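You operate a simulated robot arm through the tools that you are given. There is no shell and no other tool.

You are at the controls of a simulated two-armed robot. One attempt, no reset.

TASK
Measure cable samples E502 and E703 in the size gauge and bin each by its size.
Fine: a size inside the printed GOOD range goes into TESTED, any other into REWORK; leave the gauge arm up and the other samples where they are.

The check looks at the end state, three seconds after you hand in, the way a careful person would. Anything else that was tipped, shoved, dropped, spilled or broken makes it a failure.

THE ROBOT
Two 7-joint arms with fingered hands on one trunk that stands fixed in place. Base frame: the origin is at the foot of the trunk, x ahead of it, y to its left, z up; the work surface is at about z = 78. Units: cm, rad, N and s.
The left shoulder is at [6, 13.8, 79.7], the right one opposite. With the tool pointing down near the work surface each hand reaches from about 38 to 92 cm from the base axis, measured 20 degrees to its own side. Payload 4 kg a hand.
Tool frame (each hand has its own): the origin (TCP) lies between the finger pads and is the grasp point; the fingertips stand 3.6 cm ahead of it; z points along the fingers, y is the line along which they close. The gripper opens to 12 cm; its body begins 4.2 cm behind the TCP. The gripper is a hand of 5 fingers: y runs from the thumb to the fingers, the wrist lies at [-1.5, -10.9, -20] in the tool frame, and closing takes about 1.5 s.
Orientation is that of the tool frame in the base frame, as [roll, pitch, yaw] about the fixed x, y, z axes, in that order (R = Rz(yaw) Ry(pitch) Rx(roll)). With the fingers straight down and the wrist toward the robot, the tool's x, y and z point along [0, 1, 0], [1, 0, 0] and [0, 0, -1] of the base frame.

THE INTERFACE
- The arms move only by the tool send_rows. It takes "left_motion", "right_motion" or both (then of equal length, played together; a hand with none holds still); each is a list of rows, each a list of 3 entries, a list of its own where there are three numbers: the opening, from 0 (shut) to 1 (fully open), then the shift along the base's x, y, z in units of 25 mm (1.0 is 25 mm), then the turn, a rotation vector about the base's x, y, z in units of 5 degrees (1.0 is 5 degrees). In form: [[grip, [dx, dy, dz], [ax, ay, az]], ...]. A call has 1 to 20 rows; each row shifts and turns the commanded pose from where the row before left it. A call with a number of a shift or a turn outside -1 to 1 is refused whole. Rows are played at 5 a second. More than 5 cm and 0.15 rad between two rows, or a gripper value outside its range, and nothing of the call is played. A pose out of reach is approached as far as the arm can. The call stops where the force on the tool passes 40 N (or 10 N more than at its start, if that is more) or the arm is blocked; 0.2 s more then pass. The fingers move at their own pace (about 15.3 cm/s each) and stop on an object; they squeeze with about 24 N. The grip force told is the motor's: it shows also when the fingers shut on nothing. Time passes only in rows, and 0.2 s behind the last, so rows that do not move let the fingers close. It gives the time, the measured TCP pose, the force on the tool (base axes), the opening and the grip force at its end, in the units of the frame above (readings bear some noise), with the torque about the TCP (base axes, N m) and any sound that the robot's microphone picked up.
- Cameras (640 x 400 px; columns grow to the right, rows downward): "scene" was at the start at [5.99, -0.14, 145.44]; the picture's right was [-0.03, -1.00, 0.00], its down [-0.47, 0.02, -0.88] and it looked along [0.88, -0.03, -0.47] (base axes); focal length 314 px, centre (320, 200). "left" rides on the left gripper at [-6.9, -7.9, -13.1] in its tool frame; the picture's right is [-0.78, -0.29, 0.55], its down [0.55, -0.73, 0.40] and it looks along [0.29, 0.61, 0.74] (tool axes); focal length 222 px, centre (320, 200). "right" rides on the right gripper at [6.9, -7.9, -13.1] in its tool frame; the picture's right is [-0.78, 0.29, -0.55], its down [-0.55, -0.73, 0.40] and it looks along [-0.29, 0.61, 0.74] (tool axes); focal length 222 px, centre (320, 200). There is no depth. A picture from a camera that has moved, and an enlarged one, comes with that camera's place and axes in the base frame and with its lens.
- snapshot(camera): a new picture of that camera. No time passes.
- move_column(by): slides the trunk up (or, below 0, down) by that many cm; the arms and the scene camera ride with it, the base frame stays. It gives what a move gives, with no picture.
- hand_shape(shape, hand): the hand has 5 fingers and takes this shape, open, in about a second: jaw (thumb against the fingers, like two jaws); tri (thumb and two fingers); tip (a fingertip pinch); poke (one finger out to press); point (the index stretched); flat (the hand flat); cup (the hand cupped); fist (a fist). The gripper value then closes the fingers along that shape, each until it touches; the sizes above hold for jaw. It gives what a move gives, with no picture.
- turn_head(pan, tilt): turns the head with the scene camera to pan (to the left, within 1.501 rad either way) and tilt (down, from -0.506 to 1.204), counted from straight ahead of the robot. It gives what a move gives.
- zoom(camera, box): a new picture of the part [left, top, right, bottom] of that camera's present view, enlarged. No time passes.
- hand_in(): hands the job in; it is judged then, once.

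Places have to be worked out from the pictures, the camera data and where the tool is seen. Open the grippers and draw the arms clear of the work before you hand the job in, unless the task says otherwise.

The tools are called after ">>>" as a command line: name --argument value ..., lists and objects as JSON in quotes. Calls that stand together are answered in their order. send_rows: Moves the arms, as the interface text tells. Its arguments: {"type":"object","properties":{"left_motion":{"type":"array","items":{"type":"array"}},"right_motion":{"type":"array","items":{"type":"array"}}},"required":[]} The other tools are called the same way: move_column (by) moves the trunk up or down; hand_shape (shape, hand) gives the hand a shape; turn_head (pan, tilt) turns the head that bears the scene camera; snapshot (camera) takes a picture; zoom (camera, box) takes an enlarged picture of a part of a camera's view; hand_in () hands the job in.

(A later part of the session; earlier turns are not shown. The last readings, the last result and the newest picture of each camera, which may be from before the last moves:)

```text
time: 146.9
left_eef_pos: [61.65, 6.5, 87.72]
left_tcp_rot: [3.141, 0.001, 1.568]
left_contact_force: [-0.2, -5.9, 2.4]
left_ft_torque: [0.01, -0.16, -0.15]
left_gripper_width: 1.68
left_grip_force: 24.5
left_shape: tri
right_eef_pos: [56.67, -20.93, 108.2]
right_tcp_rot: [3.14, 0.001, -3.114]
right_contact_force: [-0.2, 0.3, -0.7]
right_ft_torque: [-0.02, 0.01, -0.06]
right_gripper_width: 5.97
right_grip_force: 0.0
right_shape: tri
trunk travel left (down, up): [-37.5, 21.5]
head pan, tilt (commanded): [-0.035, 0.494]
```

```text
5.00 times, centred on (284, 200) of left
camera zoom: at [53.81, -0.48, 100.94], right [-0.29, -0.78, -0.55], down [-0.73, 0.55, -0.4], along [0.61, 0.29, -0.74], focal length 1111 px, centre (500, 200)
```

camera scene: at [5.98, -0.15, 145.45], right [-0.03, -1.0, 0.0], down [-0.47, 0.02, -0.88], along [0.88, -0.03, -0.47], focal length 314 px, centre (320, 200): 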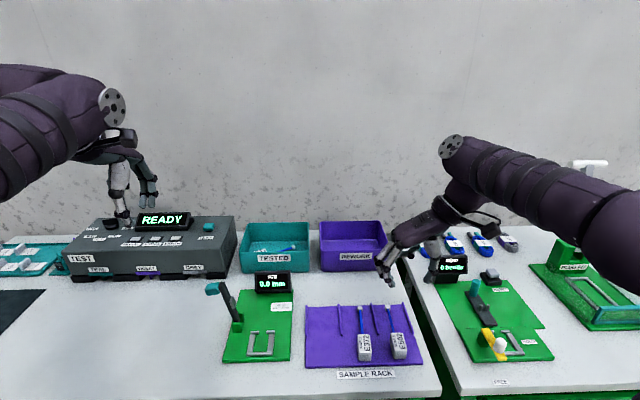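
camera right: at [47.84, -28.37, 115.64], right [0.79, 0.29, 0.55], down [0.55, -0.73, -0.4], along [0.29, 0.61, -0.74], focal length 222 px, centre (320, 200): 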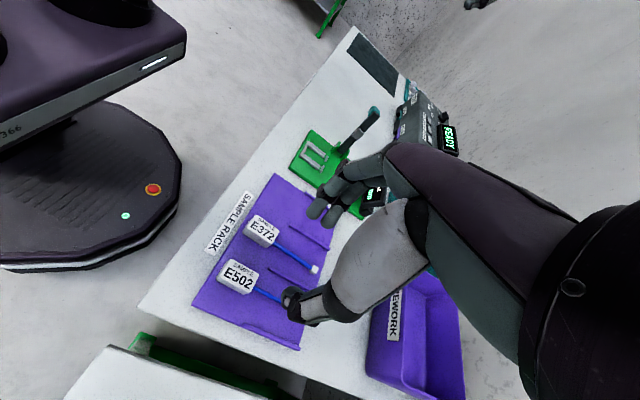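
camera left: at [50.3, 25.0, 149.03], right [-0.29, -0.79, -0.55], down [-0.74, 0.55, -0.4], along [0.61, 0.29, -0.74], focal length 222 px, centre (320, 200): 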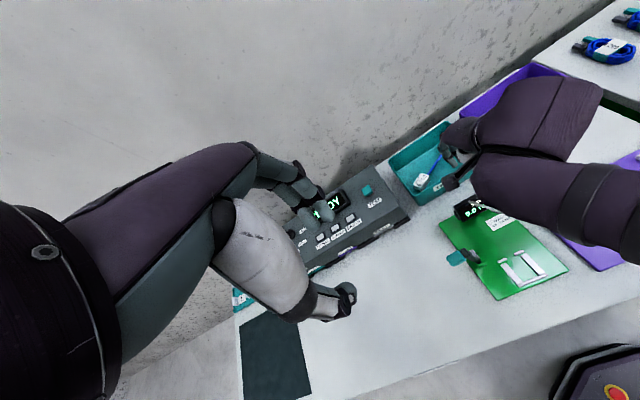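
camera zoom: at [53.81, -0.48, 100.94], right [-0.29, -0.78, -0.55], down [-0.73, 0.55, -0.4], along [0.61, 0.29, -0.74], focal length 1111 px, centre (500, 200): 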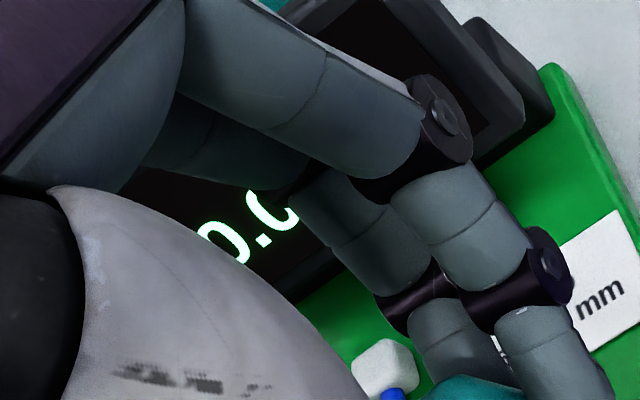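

Near the cable. I go in small steps now.

>>> send_rows --left_motion '[[0, [0, -0.08, -0.12], [0, 0, 0]], [0, [0, -0.05, -0.12], [0, 0, 0]], [0, [0, -0.02, -0.1], [0, 0, 0]], [0, [0, 0, 0], [0, 0, 0]]]'

>>> zoom --camera "left" --box '[220, 160, 348, 240]'

```text
time: 147.9
left_eef_pos: [61.59, 6.31, 86.94]
left_tcp_rot: [-3.141, 0.001, 1.57]
left_contact_force: [0.7, -2.5, 0.7]
left_ft_torque: [0.14, -0.15, -0.12]
left_gripper_width: 1.7
left_grip_force: 23.6
left_shape: tri
right_eef_pos: [56.83, -20.89, 108.14]
right_tcp_rot: [3.141, 0.0, -3.115]
right_contact_force: [-0.2, 0.3, -0.1]
right_ft_torque: [-0.03, 0.01, -0.01]
right_gripper_width: 5.96
right_grip_force: 0.1
right_shape: tri
trunk travel left (down, up): [-37.5, 21.5]
head pan, tilt (commanded): [-0.035, 0.494]
```

```text
5.00 times, centred on (284, 200) of left
camera zoom: at [53.82, -0.75, 100.08], right [-0.29, -0.78, -0.55], down [-0.73, 0.55, -0.4], along [0.61, 0.29, -0.74], focal length 1111 px, centre (500, 200)
```

zoom: 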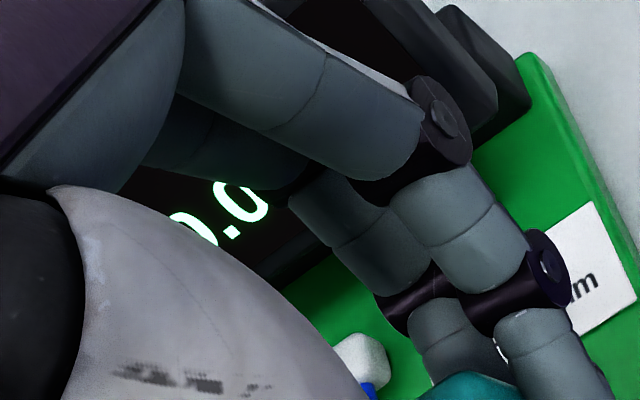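

Not touching yet. Two more small steps down.

>>> send_rows --left_motion '[[0, [0, -0.03, -0.1], [0, 0, 0]], [0, [0, 0, -0.1], [0, 0, 0]], [0, [0, 0, 0], [0, 0, 0]]]'

>>> zoom --camera "left" --box '[220, 160, 348, 240]'

```text
time: 148.7
left_eef_pos: [61.56, 6.16, 86.39]
left_tcp_rot: [-3.14, -0.001, 1.57]
left_contact_force: [-1.9, -2.3, 0.8]
left_ft_torque: [0.13, -0.1, -0.15]
left_gripper_width: 1.66
left_grip_force: 23.9
left_shape: tri
right_eef_pos: [56.75, -20.99, 108.16]
right_tcp_rot: [3.14, 0.0, -3.114]
right_contact_force: [0.0, -0.7, 0.6]
right_ft_torque: [-0.02, -0.02, 0.0]
right_gripper_width: 5.99
right_grip_force: 0.1
right_shape: tri
trunk travel left (down, up): [-37.5, 21.5]
head pan, tilt (commanded): [-0.035, 0.494]
```

```text
5.00 times, centred on (284, 200) of left
camera zoom: at [53.83, -0.87, 99.53], right [-0.29, -0.78, -0.55], down [-0.73, 0.55, -0.4], along [0.61, 0.29, -0.74], focal length 1111 px, centre (500, 200)
```

zoom: 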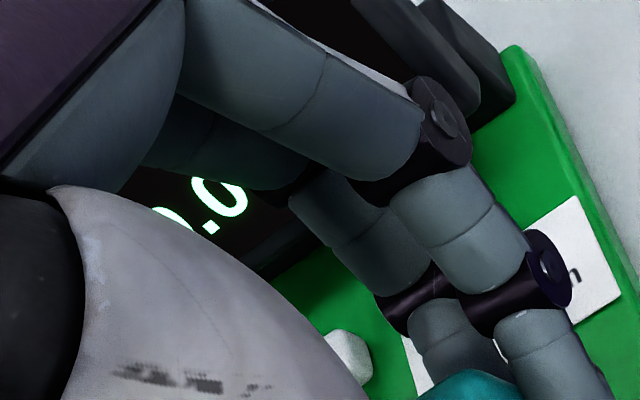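

>>> send_rows --left_motion '[[0, [0, -0.01, -0.08], [0, 0, 0]], [0, [0, 0, -0.06], [0, 0, 0]], [0, [0, 0, 0], [0, 0, 0]]]'

>>> zoom --camera "left" --box '[220, 160, 348, 240]'

```text
time: 149.5
left_eef_pos: [61.71, 6.15, 86.17]
left_tcp_rot: [3.141, 0.0, 1.571]
left_contact_force: [-2.4, -5.2, 5.6]
left_ft_torque: [0.05, -0.04, -0.17]
left_gripper_width: 1.68
left_grip_force: 23.6
left_shape: tri
right_eef_pos: [56.77, -20.86, 108.2]
right_tcp_rot: [3.139, -0.001, -3.114]
right_contact_force: [-1.5, 0.2, -0.5]
right_ft_torque: [0.0, 0.01, -0.04]
right_gripper_width: 5.99
right_grip_force: 0.0
right_shape: tri
trunk travel left (down, up): [-37.5, 21.5]
head pan, tilt (commanded): [-0.035, 0.494]
```

```text
5.00 times, centred on (284, 200) of left
camera zoom: at [53.83, -0.89, 99.28], right [-0.29, -0.78, -0.55], down [-0.73, 0.55, -0.4], along [0.61, 0.29, -0.74], focal length 1111 px, centre (500, 200)
```

zoom: 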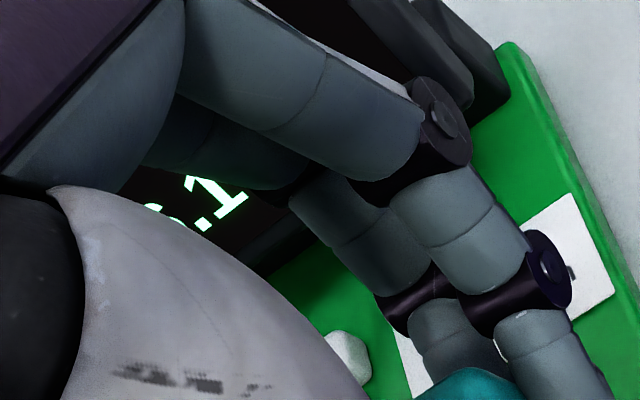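

The display shows "?.1". I press slightly more to be sure the arm is fully down, then open and lift the hand to read it.

>>> send_rows --left_motion '[[0, [0, 0, -0.05], [0, 0, 0]], [0, [0, 0, -0.04], [0, 0, 0]], [0, [0, 0, 0], [0, 0, 0]]]'

>>> zoom --camera "left" --box '[220, 160, 348, 240]'

```text
time: 150.3
left_eef_pos: [61.73, 6.11, 86.07]
left_tcp_rot: [3.14, 0.0, 1.569]
left_contact_force: [-2.2, -4.4, 17.7]
left_ft_torque: [0.09, -0.08, -0.15]
left_gripper_width: 1.8
left_grip_force: 24.1
left_shape: tri
right_eef_pos: [56.75, -20.92, 108.14]
right_tcp_rot: [3.14, 0.0, -3.116]
right_contact_force: [0.4, -1.0, -0.3]
right_ft_torque: [0.0, -0.03, 0.02]
right_gripper_width: 5.98
right_grip_force: 0.1
right_shape: tri
trunk travel left (down, up): [-37.5, 21.5]
head pan, tilt (commanded): [-0.035, 0.494]
```

```text
5.00 times, centred on (284, 200) of left
camera zoom: at [53.78, -0.89, 99.13], right [-0.29, -0.78, -0.55], down [-0.73, 0.55, -0.4], along [0.61, 0.29, -0.73], focal length 1111 px, centre (500, 200)
```

zoom: 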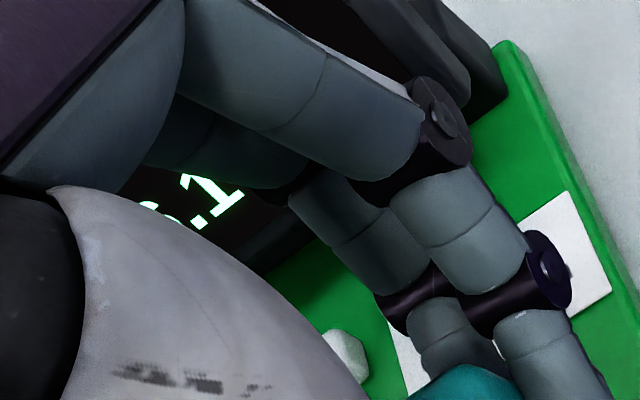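

Steady at "?.1". I open the hand and lift off to read the whole number.

>>> send_rows --left_motion '[[0.1, [0, 0, 0.04], [0, 0, 0]], [0.2, [0, 0, 0], [0, 0, 0]], [0.3, [0, 0, 0], [0, 0, 0]], [0.4, [0, 0, 0], [0, 0, 0]], [0.45, [0, 0, 0], [0, 0, 0]], [0.45, [0, 0, 0.3], [0, 0, 0]], [0.45, [0, 0, 0.5], [0, 0, 0]], [0.45, [0, 0, 0.8], [0, 0, 0]], [0.45, [0, 0, 0.8], [0, 0, 0]], [0.45, [0, 0, 0.8], [0, 0, 0]], [0.45, [0, 0, 0.8], [0, 0, 0]], [0.45, [0, 0, 0.8], [0, 0, 0]]]'

>>> zoom --camera "scene" --box '[220, 270, 316, 330]'

>>> zoom --camera "left" --box '[280, 180, 440, 280]'

```text
time: 152.9
left_eef_pos: [61.72, 6.09, 97.83]
left_tcp_rot: [-3.139, -0.001, 1.571]
left_contact_force: [0.6, 0.6, -1.0]
left_ft_torque: [0.0, 0.0, -0.01]
left_gripper_width: 5.39
left_grip_force: 0.0
left_shape: tri
right_eef_pos: [56.74, -20.89, 108.12]
right_tcp_rot: [3.139, 0.001, -3.113]
right_contact_force: [0.3, 0.3, -0.3]
right_ft_torque: [-0.03, 0.05, 0.0]
right_gripper_width: 5.96
right_grip_force: 0.0
right_shape: tri
trunk travel left (down, up): [-37.5, 21.5]
head pan, tilt (commanded): [-0.035, 0.494]
```

```text
6.67 times, centred on (268, 300) of scene
camera zoom: at [5.99, -0.16, 145.44], right [-0.03, -1.0, 0.0], down [-0.47, 0.02, -0.88], along [0.88, -0.03, -0.47], focal length 2094 px, centre (667, -467)
```

zoom: 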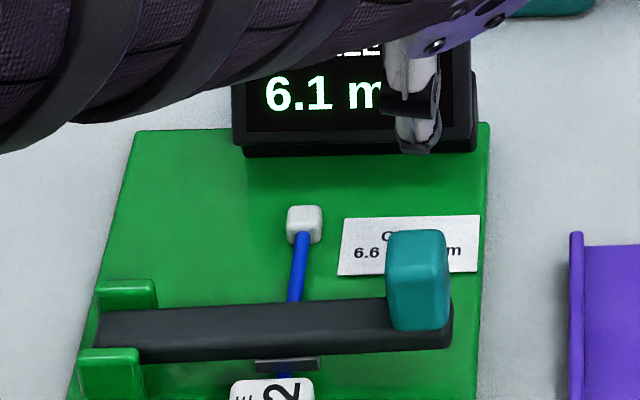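

```text
4.00 times, centred on (360, 230) of left
camera zoom: at [53.81, -0.93, 111.0], right [-0.29, -0.78, -0.55], down [-0.74, 0.55, -0.4], along [0.61, 0.29, -0.74], focal length 888 px, centre (160, 80)
```

zoom: 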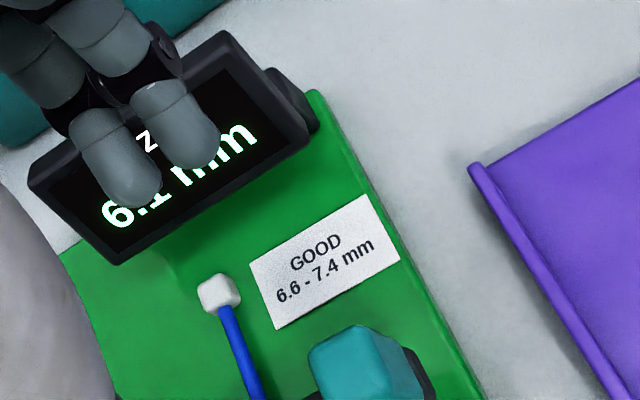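

E502 reads 6.1 mm, below 6.6, so it goes to REWORK. I go back down over the knob, this time to the lower grip height (TCP z about 86.3), and pinch it.

>>> send_rows --left_motion '[[0.45, [0, 0, -0.8], [0, 0, 0]], [0.45, [0, 0, -0.8], [0, 0, 0]], [0.45, [0, 0, -0.8], [0, 0, 0]], [0.45, [0, 0, -0.8], [0, 0, 0]], [0.45, [0, 0, -0.6], [0, 0, 0]], [0.45, [0, 0, -0.5], [0, 0, 0]], [0.45, [0, 0, -0.3], [0, 0, 0]], [0.45, [0, 0, 0], [0, 0, 0]]]'

>>> send_rows --left_motion '[[0.35, [0, 0, 0], [0, 0, 0]], [0.25, [0, 0, 0], [0, 0, 0]], [0.15, [0, 0, 0], [0, 0, 0]], [0.05, [0, 0, 0], [0, 0, 0]], [0, [0, 0, 0], [0, 0, 0]], [0, [0, 0, 0], [0, 0, 0]], [0, [0, 0, 0], [0, 0, 0]]]'

>>> zoom --camera "left" --box '[240, 180, 400, 280]'

>>> zoom --camera "right" --box '[270, 130, 366, 190]'

```text
time: 154.7
left_eef_pos: [61.64, 6.21, 86.33]
left_tcp_rot: [3.141, 0.0, 1.571]
left_contact_force: [1.0, 0.0, -0.1]
left_ft_torque: [0.01, 0.02, 0.02]
left_gripper_width: 5.38
left_grip_force: 0.1
left_shape: tri
right_eef_pos: [56.64, -20.92, 108.16]
right_tcp_rot: [3.138, 0.0, -3.113]
right_contact_force: [0.2, -0.1, 0.3]
right_ft_torque: [0.0, 0.01, 0.01]
right_gripper_width: 5.99
right_grip_force: 0.0
right_shape: tri
trunk travel left (down, up): [-37.5, 21.5]
head pan, tilt (commanded): [-0.035, 0.494]
```

```text
time: 156.3
left_eef_pos: [61.56, 6.08, 86.43]
left_tcp_rot: [-3.141, 0.0, 1.569]
left_contact_force: [-6.8, -2.4, 0.5]
left_ft_torque: [-0.03, 0.21, -0.13]
left_gripper_width: 1.5
left_grip_force: 24.1
left_shape: tri
right_eef_pos: [56.67, -20.84, 108.14]
right_tcp_rot: [3.14, -0.001, -3.113]
right_contact_force: [0.1, -0.4, -0.4]
right_ft_torque: [-0.01, -0.02, 0.01]
right_gripper_width: 6.0
right_grip_force: 0.1
right_shape: tri
trunk travel left (down, up): [-37.5, 21.5]
head pan, tilt (commanded): [-0.035, 0.494]
```

```text
4.00 times, centred on (320, 230) of left
camera zoom: at [53.75, -0.86, 99.56], right [-0.29, -0.78, -0.55], down [-0.73, 0.55, -0.4], along [0.61, 0.29, -0.74], focal length 888 px, centre (320, 80)
```

zoom: 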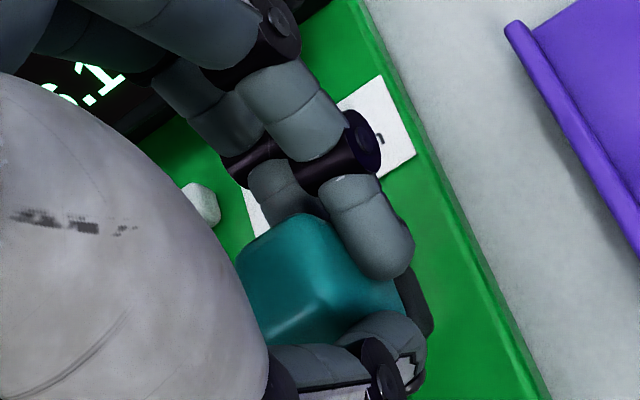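

```text
6.67 times, centred on (318, 160) of right
camera zoom: at [49.98, -29.01, 121.21], right [0.78, 0.31, 0.55], down [0.57, -0.72, -0.4], along [0.27, 0.62, -0.74], focal length 1481 px, centre (333, 467)
```

zoom: 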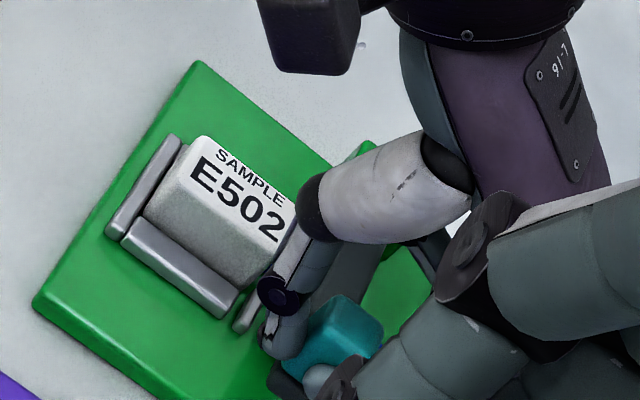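

The index finger is on the knob's rounded right edge (width 1.5). I open, shift 6 mm left and pinch again for a flatter hold.

>>> send_rows --left_motion '[[0.15, [0, 0, 0], [0, 0, 0]], [0.3, [0, 0, 0], [0, 0, 0]], [0.4, [0, 0, 0], [0, 0, 0]], [0.4, [0.03, 0.24, -0.02], [0, 0, 0]], [0.4, [0, 0, 0], [0, 0, 0]], [0.25, [0, 0, 0], [0, 0, 0]], [0.15, [0, 0, 0], [0, 0, 0]], [0.05, [0, 0, 0], [0, 0, 0]], [0, [0, 0, 0], [0, 0, 0]], [0, [0, 0, 0], [0, 0, 0]], [0, [0, 0, 0], [0, 0, 0]]]'

>>> zoom --camera "left" --box '[240, 180, 400, 280]'

>>> zoom --camera "right" --box '[270, 130, 366, 190]'

```text
time: 158.7
left_eef_pos: [61.77, 6.63, 86.39]
left_tcp_rot: [3.142, -0.001, 1.571]
left_contact_force: [0.9, 0.3, -0.4]
left_ft_torque: [0.01, -0.01, 0.0]
left_gripper_width: 1.88
left_grip_force: 23.7
left_shape: tri
right_eef_pos: [56.71, -20.81, 108.08]
right_tcp_rot: [3.14, 0.0, -3.112]
right_contact_force: [-0.2, 0.1, -0.9]
right_ft_torque: [0.01, -0.01, 0.01]
right_gripper_width: 5.98
right_grip_force: 0.0
right_shape: tri
trunk travel left (down, up): [-37.5, 21.5]
head pan, tilt (commanded): [-0.035, 0.494]
```

```text
4.00 times, centred on (320, 230) of left
camera zoom: at [53.94, -0.25, 99.49], right [-0.29, -0.78, -0.55], down [-0.74, 0.55, -0.4], along [0.61, 0.29, -0.74], focal length 888 px, centre (320, 80)
```

zoom: 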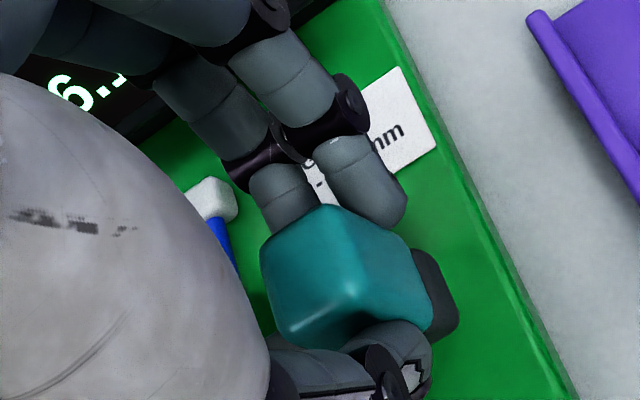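

```text
6.67 times, centred on (318, 160) of right
camera zoom: at [50.05, -28.98, 121.19], right [0.78, 0.31, 0.55], down [0.57, -0.72, -0.4], along [0.27, 0.62, -0.74], focal length 1481 px, centre (333, 467)
```

zoom: 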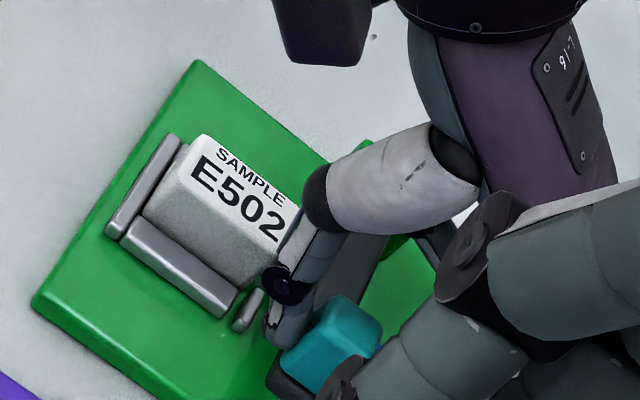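

A solid flat hold (width 1.9, no net force). I raise the arm along the arc, checking forces often.

>>> send_rows --left_motion '[[0, [0, 0.05, 0.2], [0, 0, 0]], [0, [0, 0.06, 0.2], [0, 0, 0]], [0, [0, 0.075, 0.2], [0, 0, 0]], [0, [0, 0.085, 0.195], [0, 0, 0]], [0, [0, 0, 0], [0, 0, 0]]]'

>>> zoom --camera "left" --box '[240, 180, 400, 280]'

```text
time: 159.9
left_eef_pos: [61.81, 7.32, 88.33]
left_tcp_rot: [-3.14, -0.001, 1.571]
left_contact_force: [0.2, -0.2, -3.1]
left_ft_torque: [-0.15, -0.06, 0.02]
left_gripper_width: 1.84
left_grip_force: 24.1
left_shape: tri
right_eef_pos: [56.74, -20.82, 108.1]
right_tcp_rot: [3.139, 0.0, -3.114]
right_contact_force: [-1.0, -0.5, -0.7]
right_ft_torque: [-0.01, 0.03, 0.02]
right_gripper_width: 5.98
right_grip_force: 0.0
right_shape: tri
trunk travel left (down, up): [-37.5, 21.5]
head pan, tilt (commanded): [-0.035, 0.494]
```

```text
4.00 times, centred on (320, 230) of left
camera zoom: at [53.93, 0.36, 101.52], right [-0.29, -0.79, -0.55], down [-0.73, 0.55, -0.4], along [0.61, 0.29, -0.74], focal length 888 px, centre (320, 80)
```

zoom: 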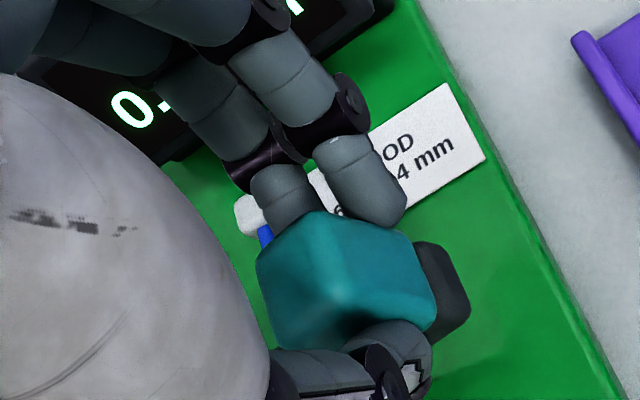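

Forces are near zero. I continue.

>>> send_rows --left_motion '[[0, [0, 0.09, 0.188], [0, 0, 0]], [0, [0, 0.1, 0.184], [0, 0, 0]], [0, [0, 0.108, 0.179], [0, 0, 0]], [0, [0, 0.115, 0.174], [0, 0, 0]], [0, [0, 0.123, 0.169], [0, 0, 0]], [0, [0, 0, 0], [0, 0, 0]]]'

>>> zoom --camera "right" --box '[270, 100, 398, 180]'

```text
time: 161.3
left_eef_pos: [61.69, 8.7, 90.69]
left_tcp_rot: [3.141, 0.0, 1.567]
left_contact_force: [1.1, -7.8, 1.8]
left_ft_torque: [-0.45, -0.08, -0.02]
left_gripper_width: 1.86
left_grip_force: 23.9
left_shape: tri
right_eef_pos: [56.69, -20.84, 108.14]
right_tcp_rot: [3.14, 0.0, -3.114]
right_contact_force: [-0.2, 0.0, 0.1]
right_ft_torque: [0.0, -0.02, -0.02]
right_gripper_width: 5.99
right_grip_force: 0.0
right_shape: tri
trunk travel left (down, up): [-37.5, 21.5]
head pan, tilt (commanded): [-0.035, 0.494]
```

```text
5.00 times, centred on (334, 140) of right
camera zoom: at [50.03, -29.06, 121.18], right [0.78, 0.31, 0.55], down [0.57, -0.72, -0.4], along [0.27, 0.62, -0.74], focal length 1111 px, centre (250, 500)
```

zoom: 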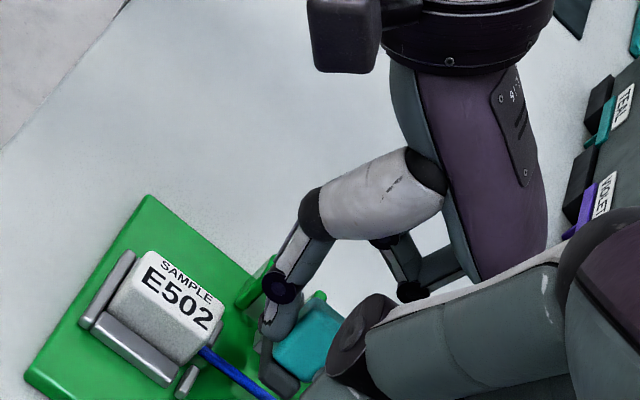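

Slight outward push; I bias outward a bit and continue.

>>> send_rows --left_motion '[[0, [0, 0.11, 0.18], [0, 0, 0]], [0, [0, 0.128, 0.168], [0, 0, 0]], [0, [0, 0.138, 0.158], [0, 0, 0]], [0, [0, 0.148, 0.15], [0, 0, 0]], [0, [0, 0, 0], [0, 0, 0]]]'

>>> zoom --camera "right" --box '[270, 100, 398, 180]'

```text
time: 162.5
left_eef_pos: [61.76, 10.03, 92.25]
left_tcp_rot: [-3.141, 0.001, 1.571]
left_contact_force: [0.9, -6.7, 2.4]
left_ft_torque: [-0.48, -0.06, -0.02]
left_gripper_width: 1.87
left_grip_force: 24.1
left_shape: tri
right_eef_pos: [56.74, -20.85, 108.13]
right_tcp_rot: [3.139, 0.0, -3.112]
right_contact_force: [0.3, 0.4, 0.1]
right_ft_torque: [-0.01, -0.01, 0.0]
right_gripper_width: 6.0
right_grip_force: 0.1
right_shape: tri
trunk travel left (down, up): [-37.5, 21.5]
head pan, tilt (commanded): [-0.035, 0.494]
```

```text
5.00 times, centred on (334, 140) of right
camera zoom: at [50.02, -29.03, 121.19], right [0.78, 0.31, 0.55], down [0.57, -0.72, -0.4], along [0.27, 0.62, -0.74], focal length 1111 px, centre (250, 500)
```

zoom: 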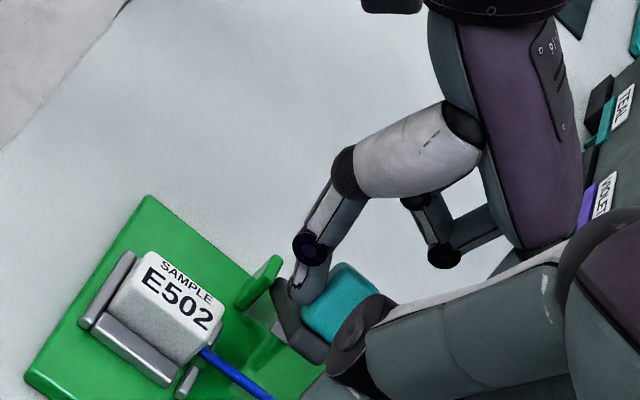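

Good. Next stretch.

>>> send_rows --left_motion '[[0, [0, 0.145, 0.15], [0, 0, 0]], [0, [0, 0.158, 0.138], [0, 0, 0]], [0, [0, 0.166, 0.13], [0, 0, 0]], [0, [0, 0.172, 0.122], [0, 0, 0]], [0, [0, 0.178, 0.112], [0, 0, 0]], [0, [0, 0, 0], [0, 0, 0]]]'

>>> zoom --camera "right" --box '[270, 90, 398, 170]'

```text
time: 163.9
left_eef_pos: [61.8, 11.98, 93.92]
left_tcp_rot: [-3.142, 0.001, 1.571]
left_contact_force: [0.3, -5.3, 3.5]
left_ft_torque: [-0.45, -0.09, -0.05]
left_gripper_width: 1.83
left_grip_force: 24.3
left_shape: tri
right_eef_pos: [56.72, -20.92, 108.22]
right_tcp_rot: [3.14, -0.002, -3.112]
right_contact_force: [-0.5, -0.3, 0.0]
right_ft_torque: [0.03, -0.02, 0.01]
right_gripper_width: 5.97
right_grip_force: 0.0
right_shape: tri
trunk travel left (down, up): [-37.5, 21.5]
head pan, tilt (commanded): [-0.035, 0.494]
```

```text
5.00 times, centred on (334, 130) of right
camera zoom: at [50.01, -29.03, 121.19], right [0.78, 0.31, 0.55], down [0.57, -0.72, -0.4], along [0.27, 0.62, -0.74], focal length 1111 px, centre (250, 550)
```

zoom: 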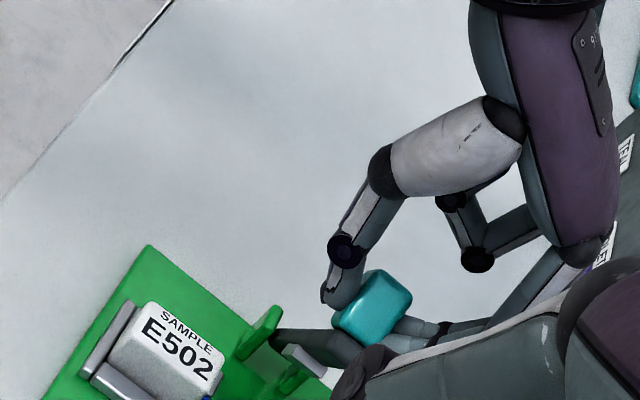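

Steady. I continue toward the top.

>>> send_rows --left_motion '[[0, [0, 0.176, 0.112], [0, 0, 0]], [0, [0, 0.182, 0.102], [0, 0, 0]], [0, [0, 0.188, 0.092], [0, 0, 0]], [0, [0, 0.193, 0.083], [0, 0, 0]], [0, [0, 0.197, 0.073], [0, 0, 0]], [0, [0, 0, 0], [0, 0, 0]]]'

>>> zoom --camera "scene" --box '[190, 260, 318, 340]'

```text
time: 165.3
left_eef_pos: [61.77, 14.33, 95.09]
left_tcp_rot: [3.139, 0.001, 1.569]
left_contact_force: [2.4, -4.0, 3.6]
left_ft_torque: [-0.4, -0.13, 0.01]
left_gripper_width: 1.84
left_grip_force: 24.0
left_shape: tri
right_eef_pos: [56.79, -20.87, 108.13]
right_tcp_rot: [3.139, 0.0, -3.114]
right_contact_force: [-0.4, 0.2, -0.6]
right_ft_torque: [-0.02, 0.03, 0.0]
right_gripper_width: 5.95
right_grip_force: 0.0
right_shape: tri
trunk travel left (down, up): [-37.5, 21.5]
head pan, tilt (commanded): [-0.035, 0.494]
```

```text
5.00 times, centred on (254, 300) of scene
camera zoom: at [6.0, -0.19, 145.44], right [-0.03, -1.0, 0.0], down [-0.47, 0.02, -0.88], along [0.88, -0.03, -0.47], focal length 1570 px, centre (650, -300)
```

zoom: 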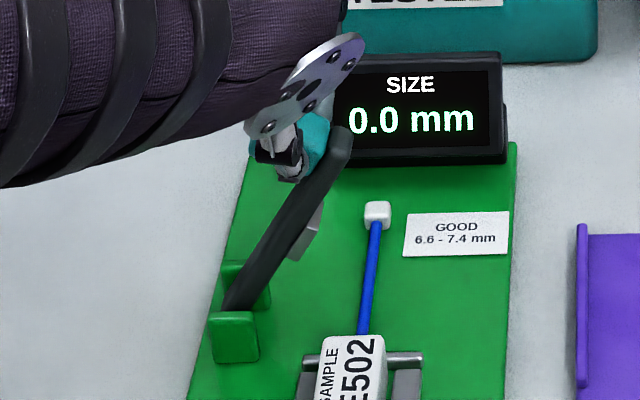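

Very steady. On over the top.

>>> send_rows --left_motion '[[0, [0, 0.2, 0.068], [0, 0, 0]], [0, [0, 0.203, 0.058], [0, 0, 0]], [0, [0, 0.206, 0.05], [0, 0, 0]], [0, [0, 0.207, 0.04], [0, 0, 0]], [0, [0, 0.208, 0.03], [0, 0, 0]], [0, [0, 0.209, 0.02], [0, 0, 0]], [0, [0, 0, 0], [0, 0, 0]]]'

>>> zoom --camera "scene" --box '[190, 260, 318, 340]'

```text
time: 166.9
left_eef_pos: [61.8, 17.5, 95.62]
left_tcp_rot: [3.14, -0.002, 1.571]
left_contact_force: [3.0, -3.5, 7.6]
left_ft_torque: [-0.34, -0.13, -0.02]
left_gripper_width: 1.86
left_grip_force: 24.2
left_shape: tri
right_eef_pos: [56.67, -20.84, 108.14]
right_tcp_rot: [3.139, 0.002, -3.114]
right_contact_force: [-0.2, -0.8, 0.5]
right_ft_torque: [0.01, -0.01, 0.0]
right_gripper_width: 5.98
right_grip_force: 0.1
right_shape: tri
trunk travel left (down, up): [-37.5, 21.5]
head pan, tilt (commanded): [-0.035, 0.494]
```

```text
5.00 times, centred on (254, 300) of scene
camera zoom: at [5.97, -0.19, 145.45], right [-0.03, -1.0, 0.0], down [-0.47, 0.02, -0.88], along [0.88, -0.03, -0.47], focal length 1570 px, centre (650, -300)
```

zoom: 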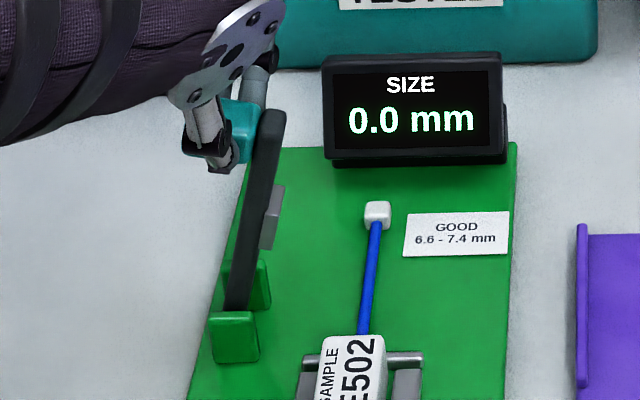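

Nearly upright; I continue left.

>>> send_rows --left_motion '[[0, [0, 0.21, 0.03], [0, 0, 0]], [0, [0, 0.21, 0.01], [0, 0, 0]], [0, [0, 0.21, 0.0], [0, 0, 0]], [0, [0, 0.21, -0.01], [0, 0, 0]], [0, [0, 0.21, -0.02], [0, 0, 0]], [0, [0, 0.21, -0.03], [0, 0, 0]], [0, [0, 0, 0], [0, 0, 0]]]'

>>> zoom --camera "scene" --box '[190, 260, 318, 340]'

```text
time: 168.5
left_eef_pos: [61.75, 20.64, 95.67]
left_tcp_rot: [-3.141, 0.0, 1.57]
left_contact_force: [0.1, -2.2, 1.9]
left_ft_torque: [-0.3, -0.06, -0.03]
left_gripper_width: 1.89
left_grip_force: 23.5
left_shape: tri
right_eef_pos: [56.72, -20.82, 108.11]
right_tcp_rot: [3.141, -0.001, -3.115]
right_contact_force: [0.1, -0.4, -0.2]
right_ft_torque: [-0.03, -0.03, -0.01]
right_gripper_width: 6.0
right_grip_force: 0.0
right_shape: tri
trunk travel left (down, up): [-37.5, 21.5]
head pan, tilt (commanded): [-0.035, 0.494]
```

```text
5.00 times, centred on (254, 300) of scene
camera zoom: at [5.98, -0.17, 145.44], right [-0.03, -1.0, 0.0], down [-0.47, 0.02, -0.88], along [0.88, -0.03, -0.47], focal length 1570 px, centre (650, -300)
```

zoom: 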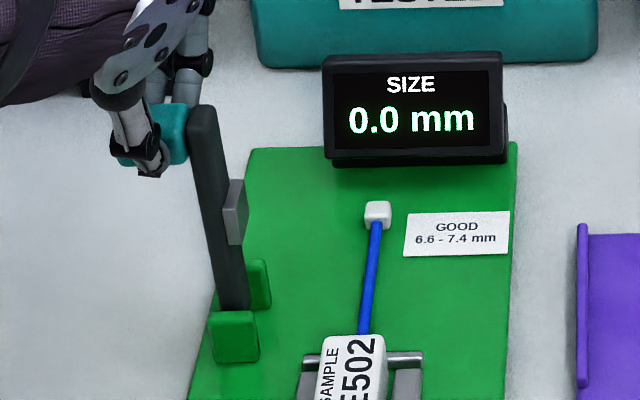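

A few more rows to its rest position.

>>> send_rows --left_motion '[[0, [0, 0.2, -0.045], [0, 0, 0]], [0, [0, 0.2, -0.055], [0, 0, 0]], [0, [0, 0.2, -0.065], [0, 0, 0]], [0, [0, 0.12, -0.045], [0, 0, 0]], [0, [0, 0, 0], [0, 0, 0]]]'

>>> zoom --camera "scene" --box '[190, 260, 318, 340]'

```text
time: 169.7
left_eef_pos: [61.72, 22.42, 95.17]
left_tcp_rot: [3.14, 0.003, 1.57]
left_contact_force: [-2.5, -2.1, 1.1]
left_ft_torque: [-0.29, 0.01, -0.02]
left_gripper_width: 1.88
left_grip_force: 23.8
left_shape: tri
right_eef_pos: [56.73, -20.95, 108.23]
right_tcp_rot: [3.139, 0.001, -3.114]
right_contact_force: [-0.1, 0.1, 0.3]
right_ft_torque: [0.02, 0.0, 0.02]
right_gripper_width: 5.96
right_grip_force: 0.0
right_shape: tri
trunk travel left (down, up): [-37.5, 21.5]
head pan, tilt (commanded): [-0.035, 0.494]
```

```text
5.00 times, centred on (254, 300) of scene
camera zoom: at [5.95, -0.17, 145.44], right [-0.03, -1.0, 0.0], down [-0.47, 0.02, -0.88], along [0.88, -0.03, -0.47], focal length 1570 px, centre (650, -300)
```

zoom: 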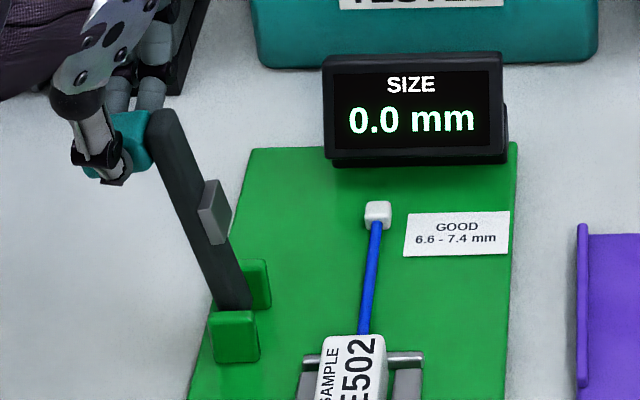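

The arm is back at its leftward rest. I open the hand, lift it off and return it to its waiting place.

>>> send_rows --left_motion '[[0.15, [0, 0, 0], [0, 0, 0]], [0.25, [0, 0, 0], [0, 0, 0]], [0.35, [0, 0, 0], [0, 0, 0]], [0.45, [0, 0, 0], [0, 0, 0]], [0.45, [0, 0, 0.4], [0, 0, 0]], [0.45, [0, 0, 0.8], [0, 0, 0]], [0.45, [0, 0, 0.8], [0, 0, 0]], [0.45, [0, 0, 0.8], [0, 0, 0]], [0.45, [0, 0, 0.8], [0, 0, 0]], [0.45, [-0.2, 0.5, 0.8], [0, 0, 0]], [0.45, [-0.2, 0.6, 0.8], [0, 0, 0]], [0.45, [-0.2, 0.6, 0.8], [0, 0, 0]], [0.45, [-0.2, 0.6, 0.8], [0, 0, 0]], [0.45, [-0.2, 0.6, 0.8], [0, 0, 0]], [0.45, [-0.2, 0.6, 0.8], [0, 0, 0]], [0.45, [-0.2, 0.4, 0.2], [0, 0, 0]]]'

>>> zoom --camera "scene" --box '[190, 260, 318, 340]'

>>> zoom --camera "scene" --box '[236, 325, 284, 355]'

```text
time: 173.1
left_eef_pos: [58.34, 32.31, 116.64]
left_tcp_rot: [-3.14, 0.0, 1.572]
left_contact_force: [-0.1, -0.2, -0.1]
left_ft_torque: [-0.01, 0.02, -0.01]
left_gripper_width: 5.39
left_grip_force: 0.0
left_shape: tri
right_eef_pos: [56.81, -20.93, 108.17]
right_tcp_rot: [3.139, -0.001, -3.114]
right_contact_force: [0.4, -0.6, 0.4]
right_ft_torque: [-0.01, 0.0, 0.0]
right_gripper_width: 5.99
right_grip_force: 0.0
right_shape: tri
trunk travel left (down, up): [-37.5, 21.5]
head pan, tilt (commanded): [-0.035, 0.494]
```

```text
5.00 times, centred on (254, 300) of scene
camera zoom: at [5.98, -0.13, 145.44], right [-0.03, -1.0, 0.0], down [-0.47, 0.02, -0.88], along [0.88, -0.03, -0.47], focal length 1570 px, centre (650, -300)
```

zoom: 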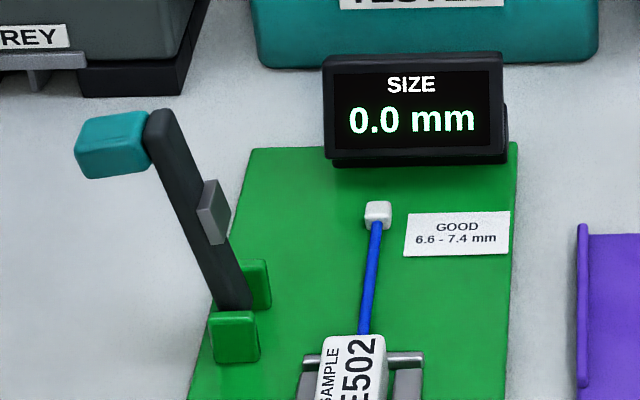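

```text
13.33 times, centred on (260, 340) of scene
camera zoom: at [5.98, -0.13, 145.44], right [-0.03, -1.0, 0.0], down [-0.47, 0.02, -0.88], along [0.88, -0.03, -0.47], focal length 4188 px, centre (1120, -1667)
```

zoom: 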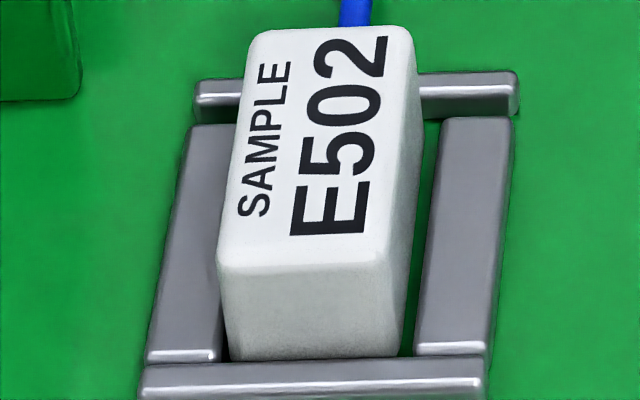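

E502 sits like E703 did. I bring the right hand over it again with the pose that worked before.

>>> send_rows --right_motion '[[0.5, [0, 0.781, -0.263], [0, 0, 0]], [0.5, [0, 0.781, -0.263], [0, 0, 0]], [0.5, [0, 0.781, -0.263], [0, 0, 0]], [0.5, [0, 0.781, -0.263], [0, 0, 0]], [0.5, [0, 0.781, -0.263], [0, 0, 0]], [0.5, [0, 0.781, -0.263], [0, 0, 0]], [0.5, [0, 0.781, -0.263], [0, 0, 0]], [0.5, [0, 0.781, -0.263], [0, 0, 0]], [0.5, [0, 0.781, -0.263], [0, 0, 0]], [0.5, [0, 0.781, -0.263], [0, 0, 0]], [0.5, [0, 0.781, -0.263], [0, 0, 0]], [0.5, [0, 0.781, -0.263], [0, 0, 0]], [0.5, [0, 0.781, -0.263], [0, 0, 0]], [0.5, [0, 0.781, -0.263], [0, 0, 0]], [0.5, [0, 0.781, -0.263], [0, 0, 0]], [0.5, [0, 0.781, -0.263], [0, 0, 0]], [0.5, [0, 0.781, -0.263], [0, 0, 0]], [0.5, [0, 0, 0], [0, 0, 0]]]'

>>> send_rows --right_motion '[[0.5, [-0.06, 0, -0.8], [0, 0, 0]], [0.5, [0, 0, -0.8], [0, 0, 0]], [0.5, [0, 0, -0.8], [0, 0, 0]], [0.5, [0, 0, -0.8], [0, 0, 0]], [0.5, [0, 0, -0.8], [0, 0, 0]], [0.5, [0, 0, -0.4], [0, 0, 0]], [0.5, [0, 0, 0], [0, 0, 0]]]'

>>> zoom --camera "scene" --box '[228, 312, 292, 352]'

```text
time: 176.9
left_eef_pos: [58.33, 32.24, 116.7]
left_tcp_rot: [-3.141, 0.0, 1.57]
left_contact_force: [1.4, 0.3, -0.3]
left_ft_torque: [-0.02, -0.02, 0.0]
left_gripper_width: 5.36
left_grip_force: 0.1
left_shape: tri
right_eef_pos: [56.74, 12.46, 96.84]
right_tcp_rot: [3.141, 0.001, -3.114]
right_contact_force: [0.6, 0.3, 0.3]
right_ft_torque: [0.04, 0.03, -0.03]
right_gripper_width: 5.97
right_grip_force: 0.2
right_shape: tri
trunk travel left (down, up): [-37.5, 21.5]
head pan, tilt (commanded): [-0.035, 0.494]
```

```text
time: 178.5
left_eef_pos: [58.26, 32.24, 116.58]
left_tcp_rot: [-3.141, 0.001, 1.571]
left_contact_force: [0.6, 0.2, 0.0]
left_ft_torque: [-0.01, -0.01, -0.01]
left_gripper_width: 5.44
left_grip_force: 0.0
left_shape: tri
right_eef_pos: [56.71, 12.17, 85.65]
right_tcp_rot: [3.139, -0.001, -3.113]
right_contact_force: [-0.1, 0.2, -0.5]
right_ft_torque: [0.0, -0.01, -0.02]
right_gripper_width: 5.98
right_grip_force: 0.1
right_shape: tri
trunk travel left (down, up): [-37.5, 21.5]
head pan, tilt (commanded): [-0.035, 0.494]
```

```text
10.00 times, centred on (260, 332) of scene
camera zoom: at [5.99, -0.14, 145.44], right [-0.03, -1.0, 0.0], down [-0.47, 0.02, -0.88], along [0.88, -0.03, -0.47], focal length 3141 px, centre (920, -1120)
```

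zoom: 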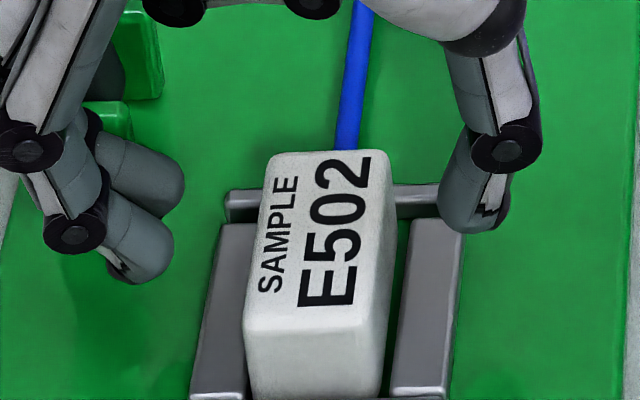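

Well placed. I lower to the grip height, close and lift.

>>> send_rows --right_motion '[[0.5, [0, 0.03, -0.3], [0, 0, 0]], [0.45, [0, 0, -0.3], [0, 0, 0]], [0.45, [0, 0, -0.17], [0, 0, 0]], [0.45, [0, 0, 0], [0, 0, 0]], [0.35, [0, 0, 0], [0, 0, 0]], [0.25, [0, 0, 0], [0, 0, 0]], [0.15, [0, 0, 0], [0, 0, 0]], [0.05, [0, 0, 0], [0, 0, 0]], [0, [0, 0, 0], [0, 0, 0]], [0, [0, 0, 0], [0, 0, 0]], [0, [0, 0, 0], [0, 0, 0]]]'

>>> send_rows --right_motion '[[0, [0, 0, 0.2], [0, 0, 0]], [0, [0, 0, 0.4], [0, 0, 0]], [0, [0, 0, 0.6], [0, 0, 0]], [0, [0, 0, 0.8], [0, 0, 0]], [0, [0, 0, 0.8], [0, 0, 0]], [0, [0, 0, 0], [0, 0, 0]]]'

>>> zoom --camera "scene" --box '[210, 280, 306, 340]'

```text
time: 180.9
left_eef_pos: [58.4, 32.35, 116.64]
left_tcp_rot: [-3.14, 0.0, 1.571]
left_contact_force: [-1.3, 0.3, 0.5]
left_ft_torque: [0.03, 0.01, 0.0]
left_gripper_width: 5.37
left_grip_force: 0.1
left_shape: tri
right_eef_pos: [56.52, 12.21, 83.91]
right_tcp_rot: [3.14, 0.0, -3.115]
right_contact_force: [-0.2, -3.5, -0.3]
right_ft_torque: [-0.07, 0.0, 0.0]
right_gripper_width: 2.37
right_grip_force: 23.8
right_shape: tri
trunk travel left (down, up): [-37.5, 21.5]
head pan, tilt (commanded): [-0.035, 0.494]
```

```text
time: 182.3
left_eef_pos: [58.35, 32.23, 116.72]
left_tcp_rot: [3.141, -0.002, 1.569]
left_contact_force: [0.4, -0.4, -0.4]
left_ft_torque: [0.0, 0.0, 0.0]
left_gripper_width: 5.38
left_grip_force: 0.0
left_shape: tri
right_eef_pos: [56.61, 12.36, 90.79]
right_tcp_rot: [3.14, -0.001, -3.114]
right_contact_force: [-0.1, -0.3, -0.4]
right_ft_torque: [-0.01, 0.02, 0.0]
right_gripper_width: 2.4
right_grip_force: 24.0
right_shape: tri
trunk travel left (down, up): [-37.5, 21.5]
head pan, tilt (commanded): [-0.035, 0.494]
```

```text
6.67 times, centred on (258, 310) of scene
camera zoom: at [6.0, -0.14, 145.44], right [-0.03, -1.0, 0.0], down [-0.47, 0.02, -0.88], along [0.88, -0.03, -0.47], focal length 2094 px, centre (733, -533)
```

zoom: 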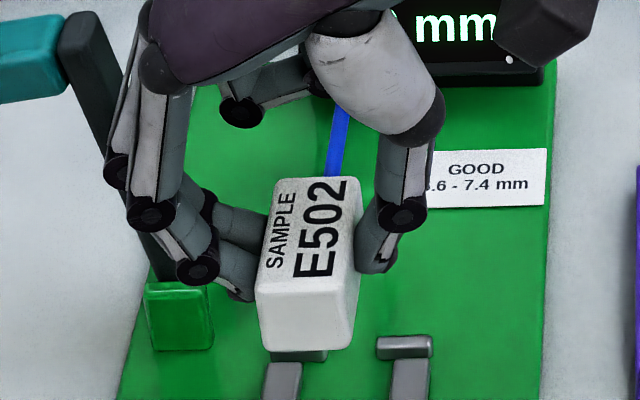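

E502 is in hand. I raise the trunk again for the reach to REWORK (about x 83-99, y -24 to -3).

>>> move_column --by 18

>>> send_rows --right_motion '[[0, [0.2, -0.3, 0], [0, 0, -1]], [0, [0.3, -0.45, 0], [0, 0, -1]], [0, [0.4, -0.48, 0], [0, 0, -1]], [0, [0.4, -0.48, 0], [0, 0, -1]], [0, [0.4, -0.48, 0], [0, 0, -1]], [0, [0.4, -0.48, 0], [0, 0, -1]], [0, [0.4, -0.48, 0], [0, 0, -1]], [0, [0.4, -0.48, 0], [0, 0, -1]], [0, [0.4, -0.48, 0], [0, 0, -1]], [0, [0.4, -0.48, 0], [0, 0, -1]], [0, [0.4, -0.48, 0], [0, 0, -1]], [0, [0.4, -0.48, 0], [0, 0, -1]], [0, [0.4, -0.48, 0], [0, 0, -1]], [0, [0.4, -0.48, 0], [0, 0, -1]], [0, [0.4, -0.48, 0], [0, 0, -1]], [0, [0.4, -0.48, 0], [0, 0, -1]], [0, [0.4, -0.48, 0], [0, 0, -1]], [0, [0.4, -0.45, 0], [0, 0, -1]], [0, [0, 0, 0], [0, 0, -0.3]]]'

>>> snapshot --camera "scene"

>>> snapshot --camera "right"

```text
time: 184.3
left_eef_pos: [58.33, 32.24, 134.65]
left_tcp_rot: [3.141, -0.001, 1.572]
left_contact_force: [0.6, -0.1, -0.9]
left_ft_torque: [-0.01, 0.0, -0.02]
left_gripper_width: 5.39
left_grip_force: 0.0
left_shape: tri
right_eef_pos: [56.54, 12.39, 108.67]
right_tcp_rot: [3.14, 0.0, -3.115]
right_contact_force: [-0.4, -0.5, -0.2]
right_ft_torque: [0.02, 0.01, -0.01]
right_gripper_width: 2.36
right_grip_force: 24.2
right_shape: tri
trunk travel left (down, up): [-55.5, 3.5]
head pan, tilt (commanded): [-0.035, 0.494]
```

```text
time: 188.3
left_eef_pos: [58.39, 32.24, 134.7]
left_tcp_rot: [3.141, 0.0, 1.571]
left_contact_force: [-0.4, -0.9, 0.4]
left_ft_torque: [-0.03, 0.01, 0.0]
left_gripper_width: 5.38
left_grip_force: 0.1
left_shape: tri
right_eef_pos: [73.78, -8.51, 108.96]
right_tcp_rot: [3.14, 0.0, 1.572]
right_contact_force: [0.1, -0.1, -0.3]
right_ft_torque: [0.0, 0.0, -0.03]
right_gripper_width: 2.35
right_grip_force: 24.5
right_shape: tri
trunk travel left (down, up): [-55.5, 3.5]
head pan, tilt (commanded): [-0.035, 0.494]
```

```text
taken
camera scene: at [5.98, -0.13, 163.44], right [-0.03, -1.0, 0.0], down [-0.47, 0.02, -0.88], along [0.88, -0.03, -0.47], focal length 314 px, centre (320, 200)
```

scene: 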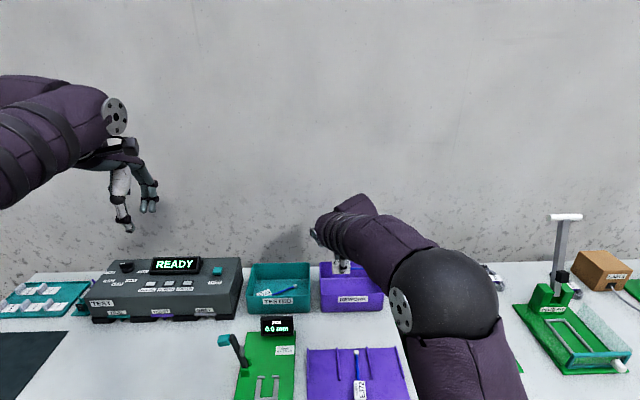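

```text
taken
camera right: at [65.89, -1.67, 121.98], right [0.29, -0.78, 0.55], down [-0.73, -0.55, -0.4], along [0.61, -0.29, -0.74], focal length 222 px, centre (320, 200)
```

right: 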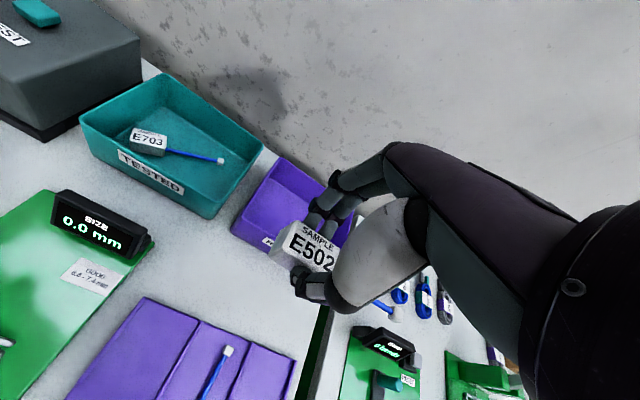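

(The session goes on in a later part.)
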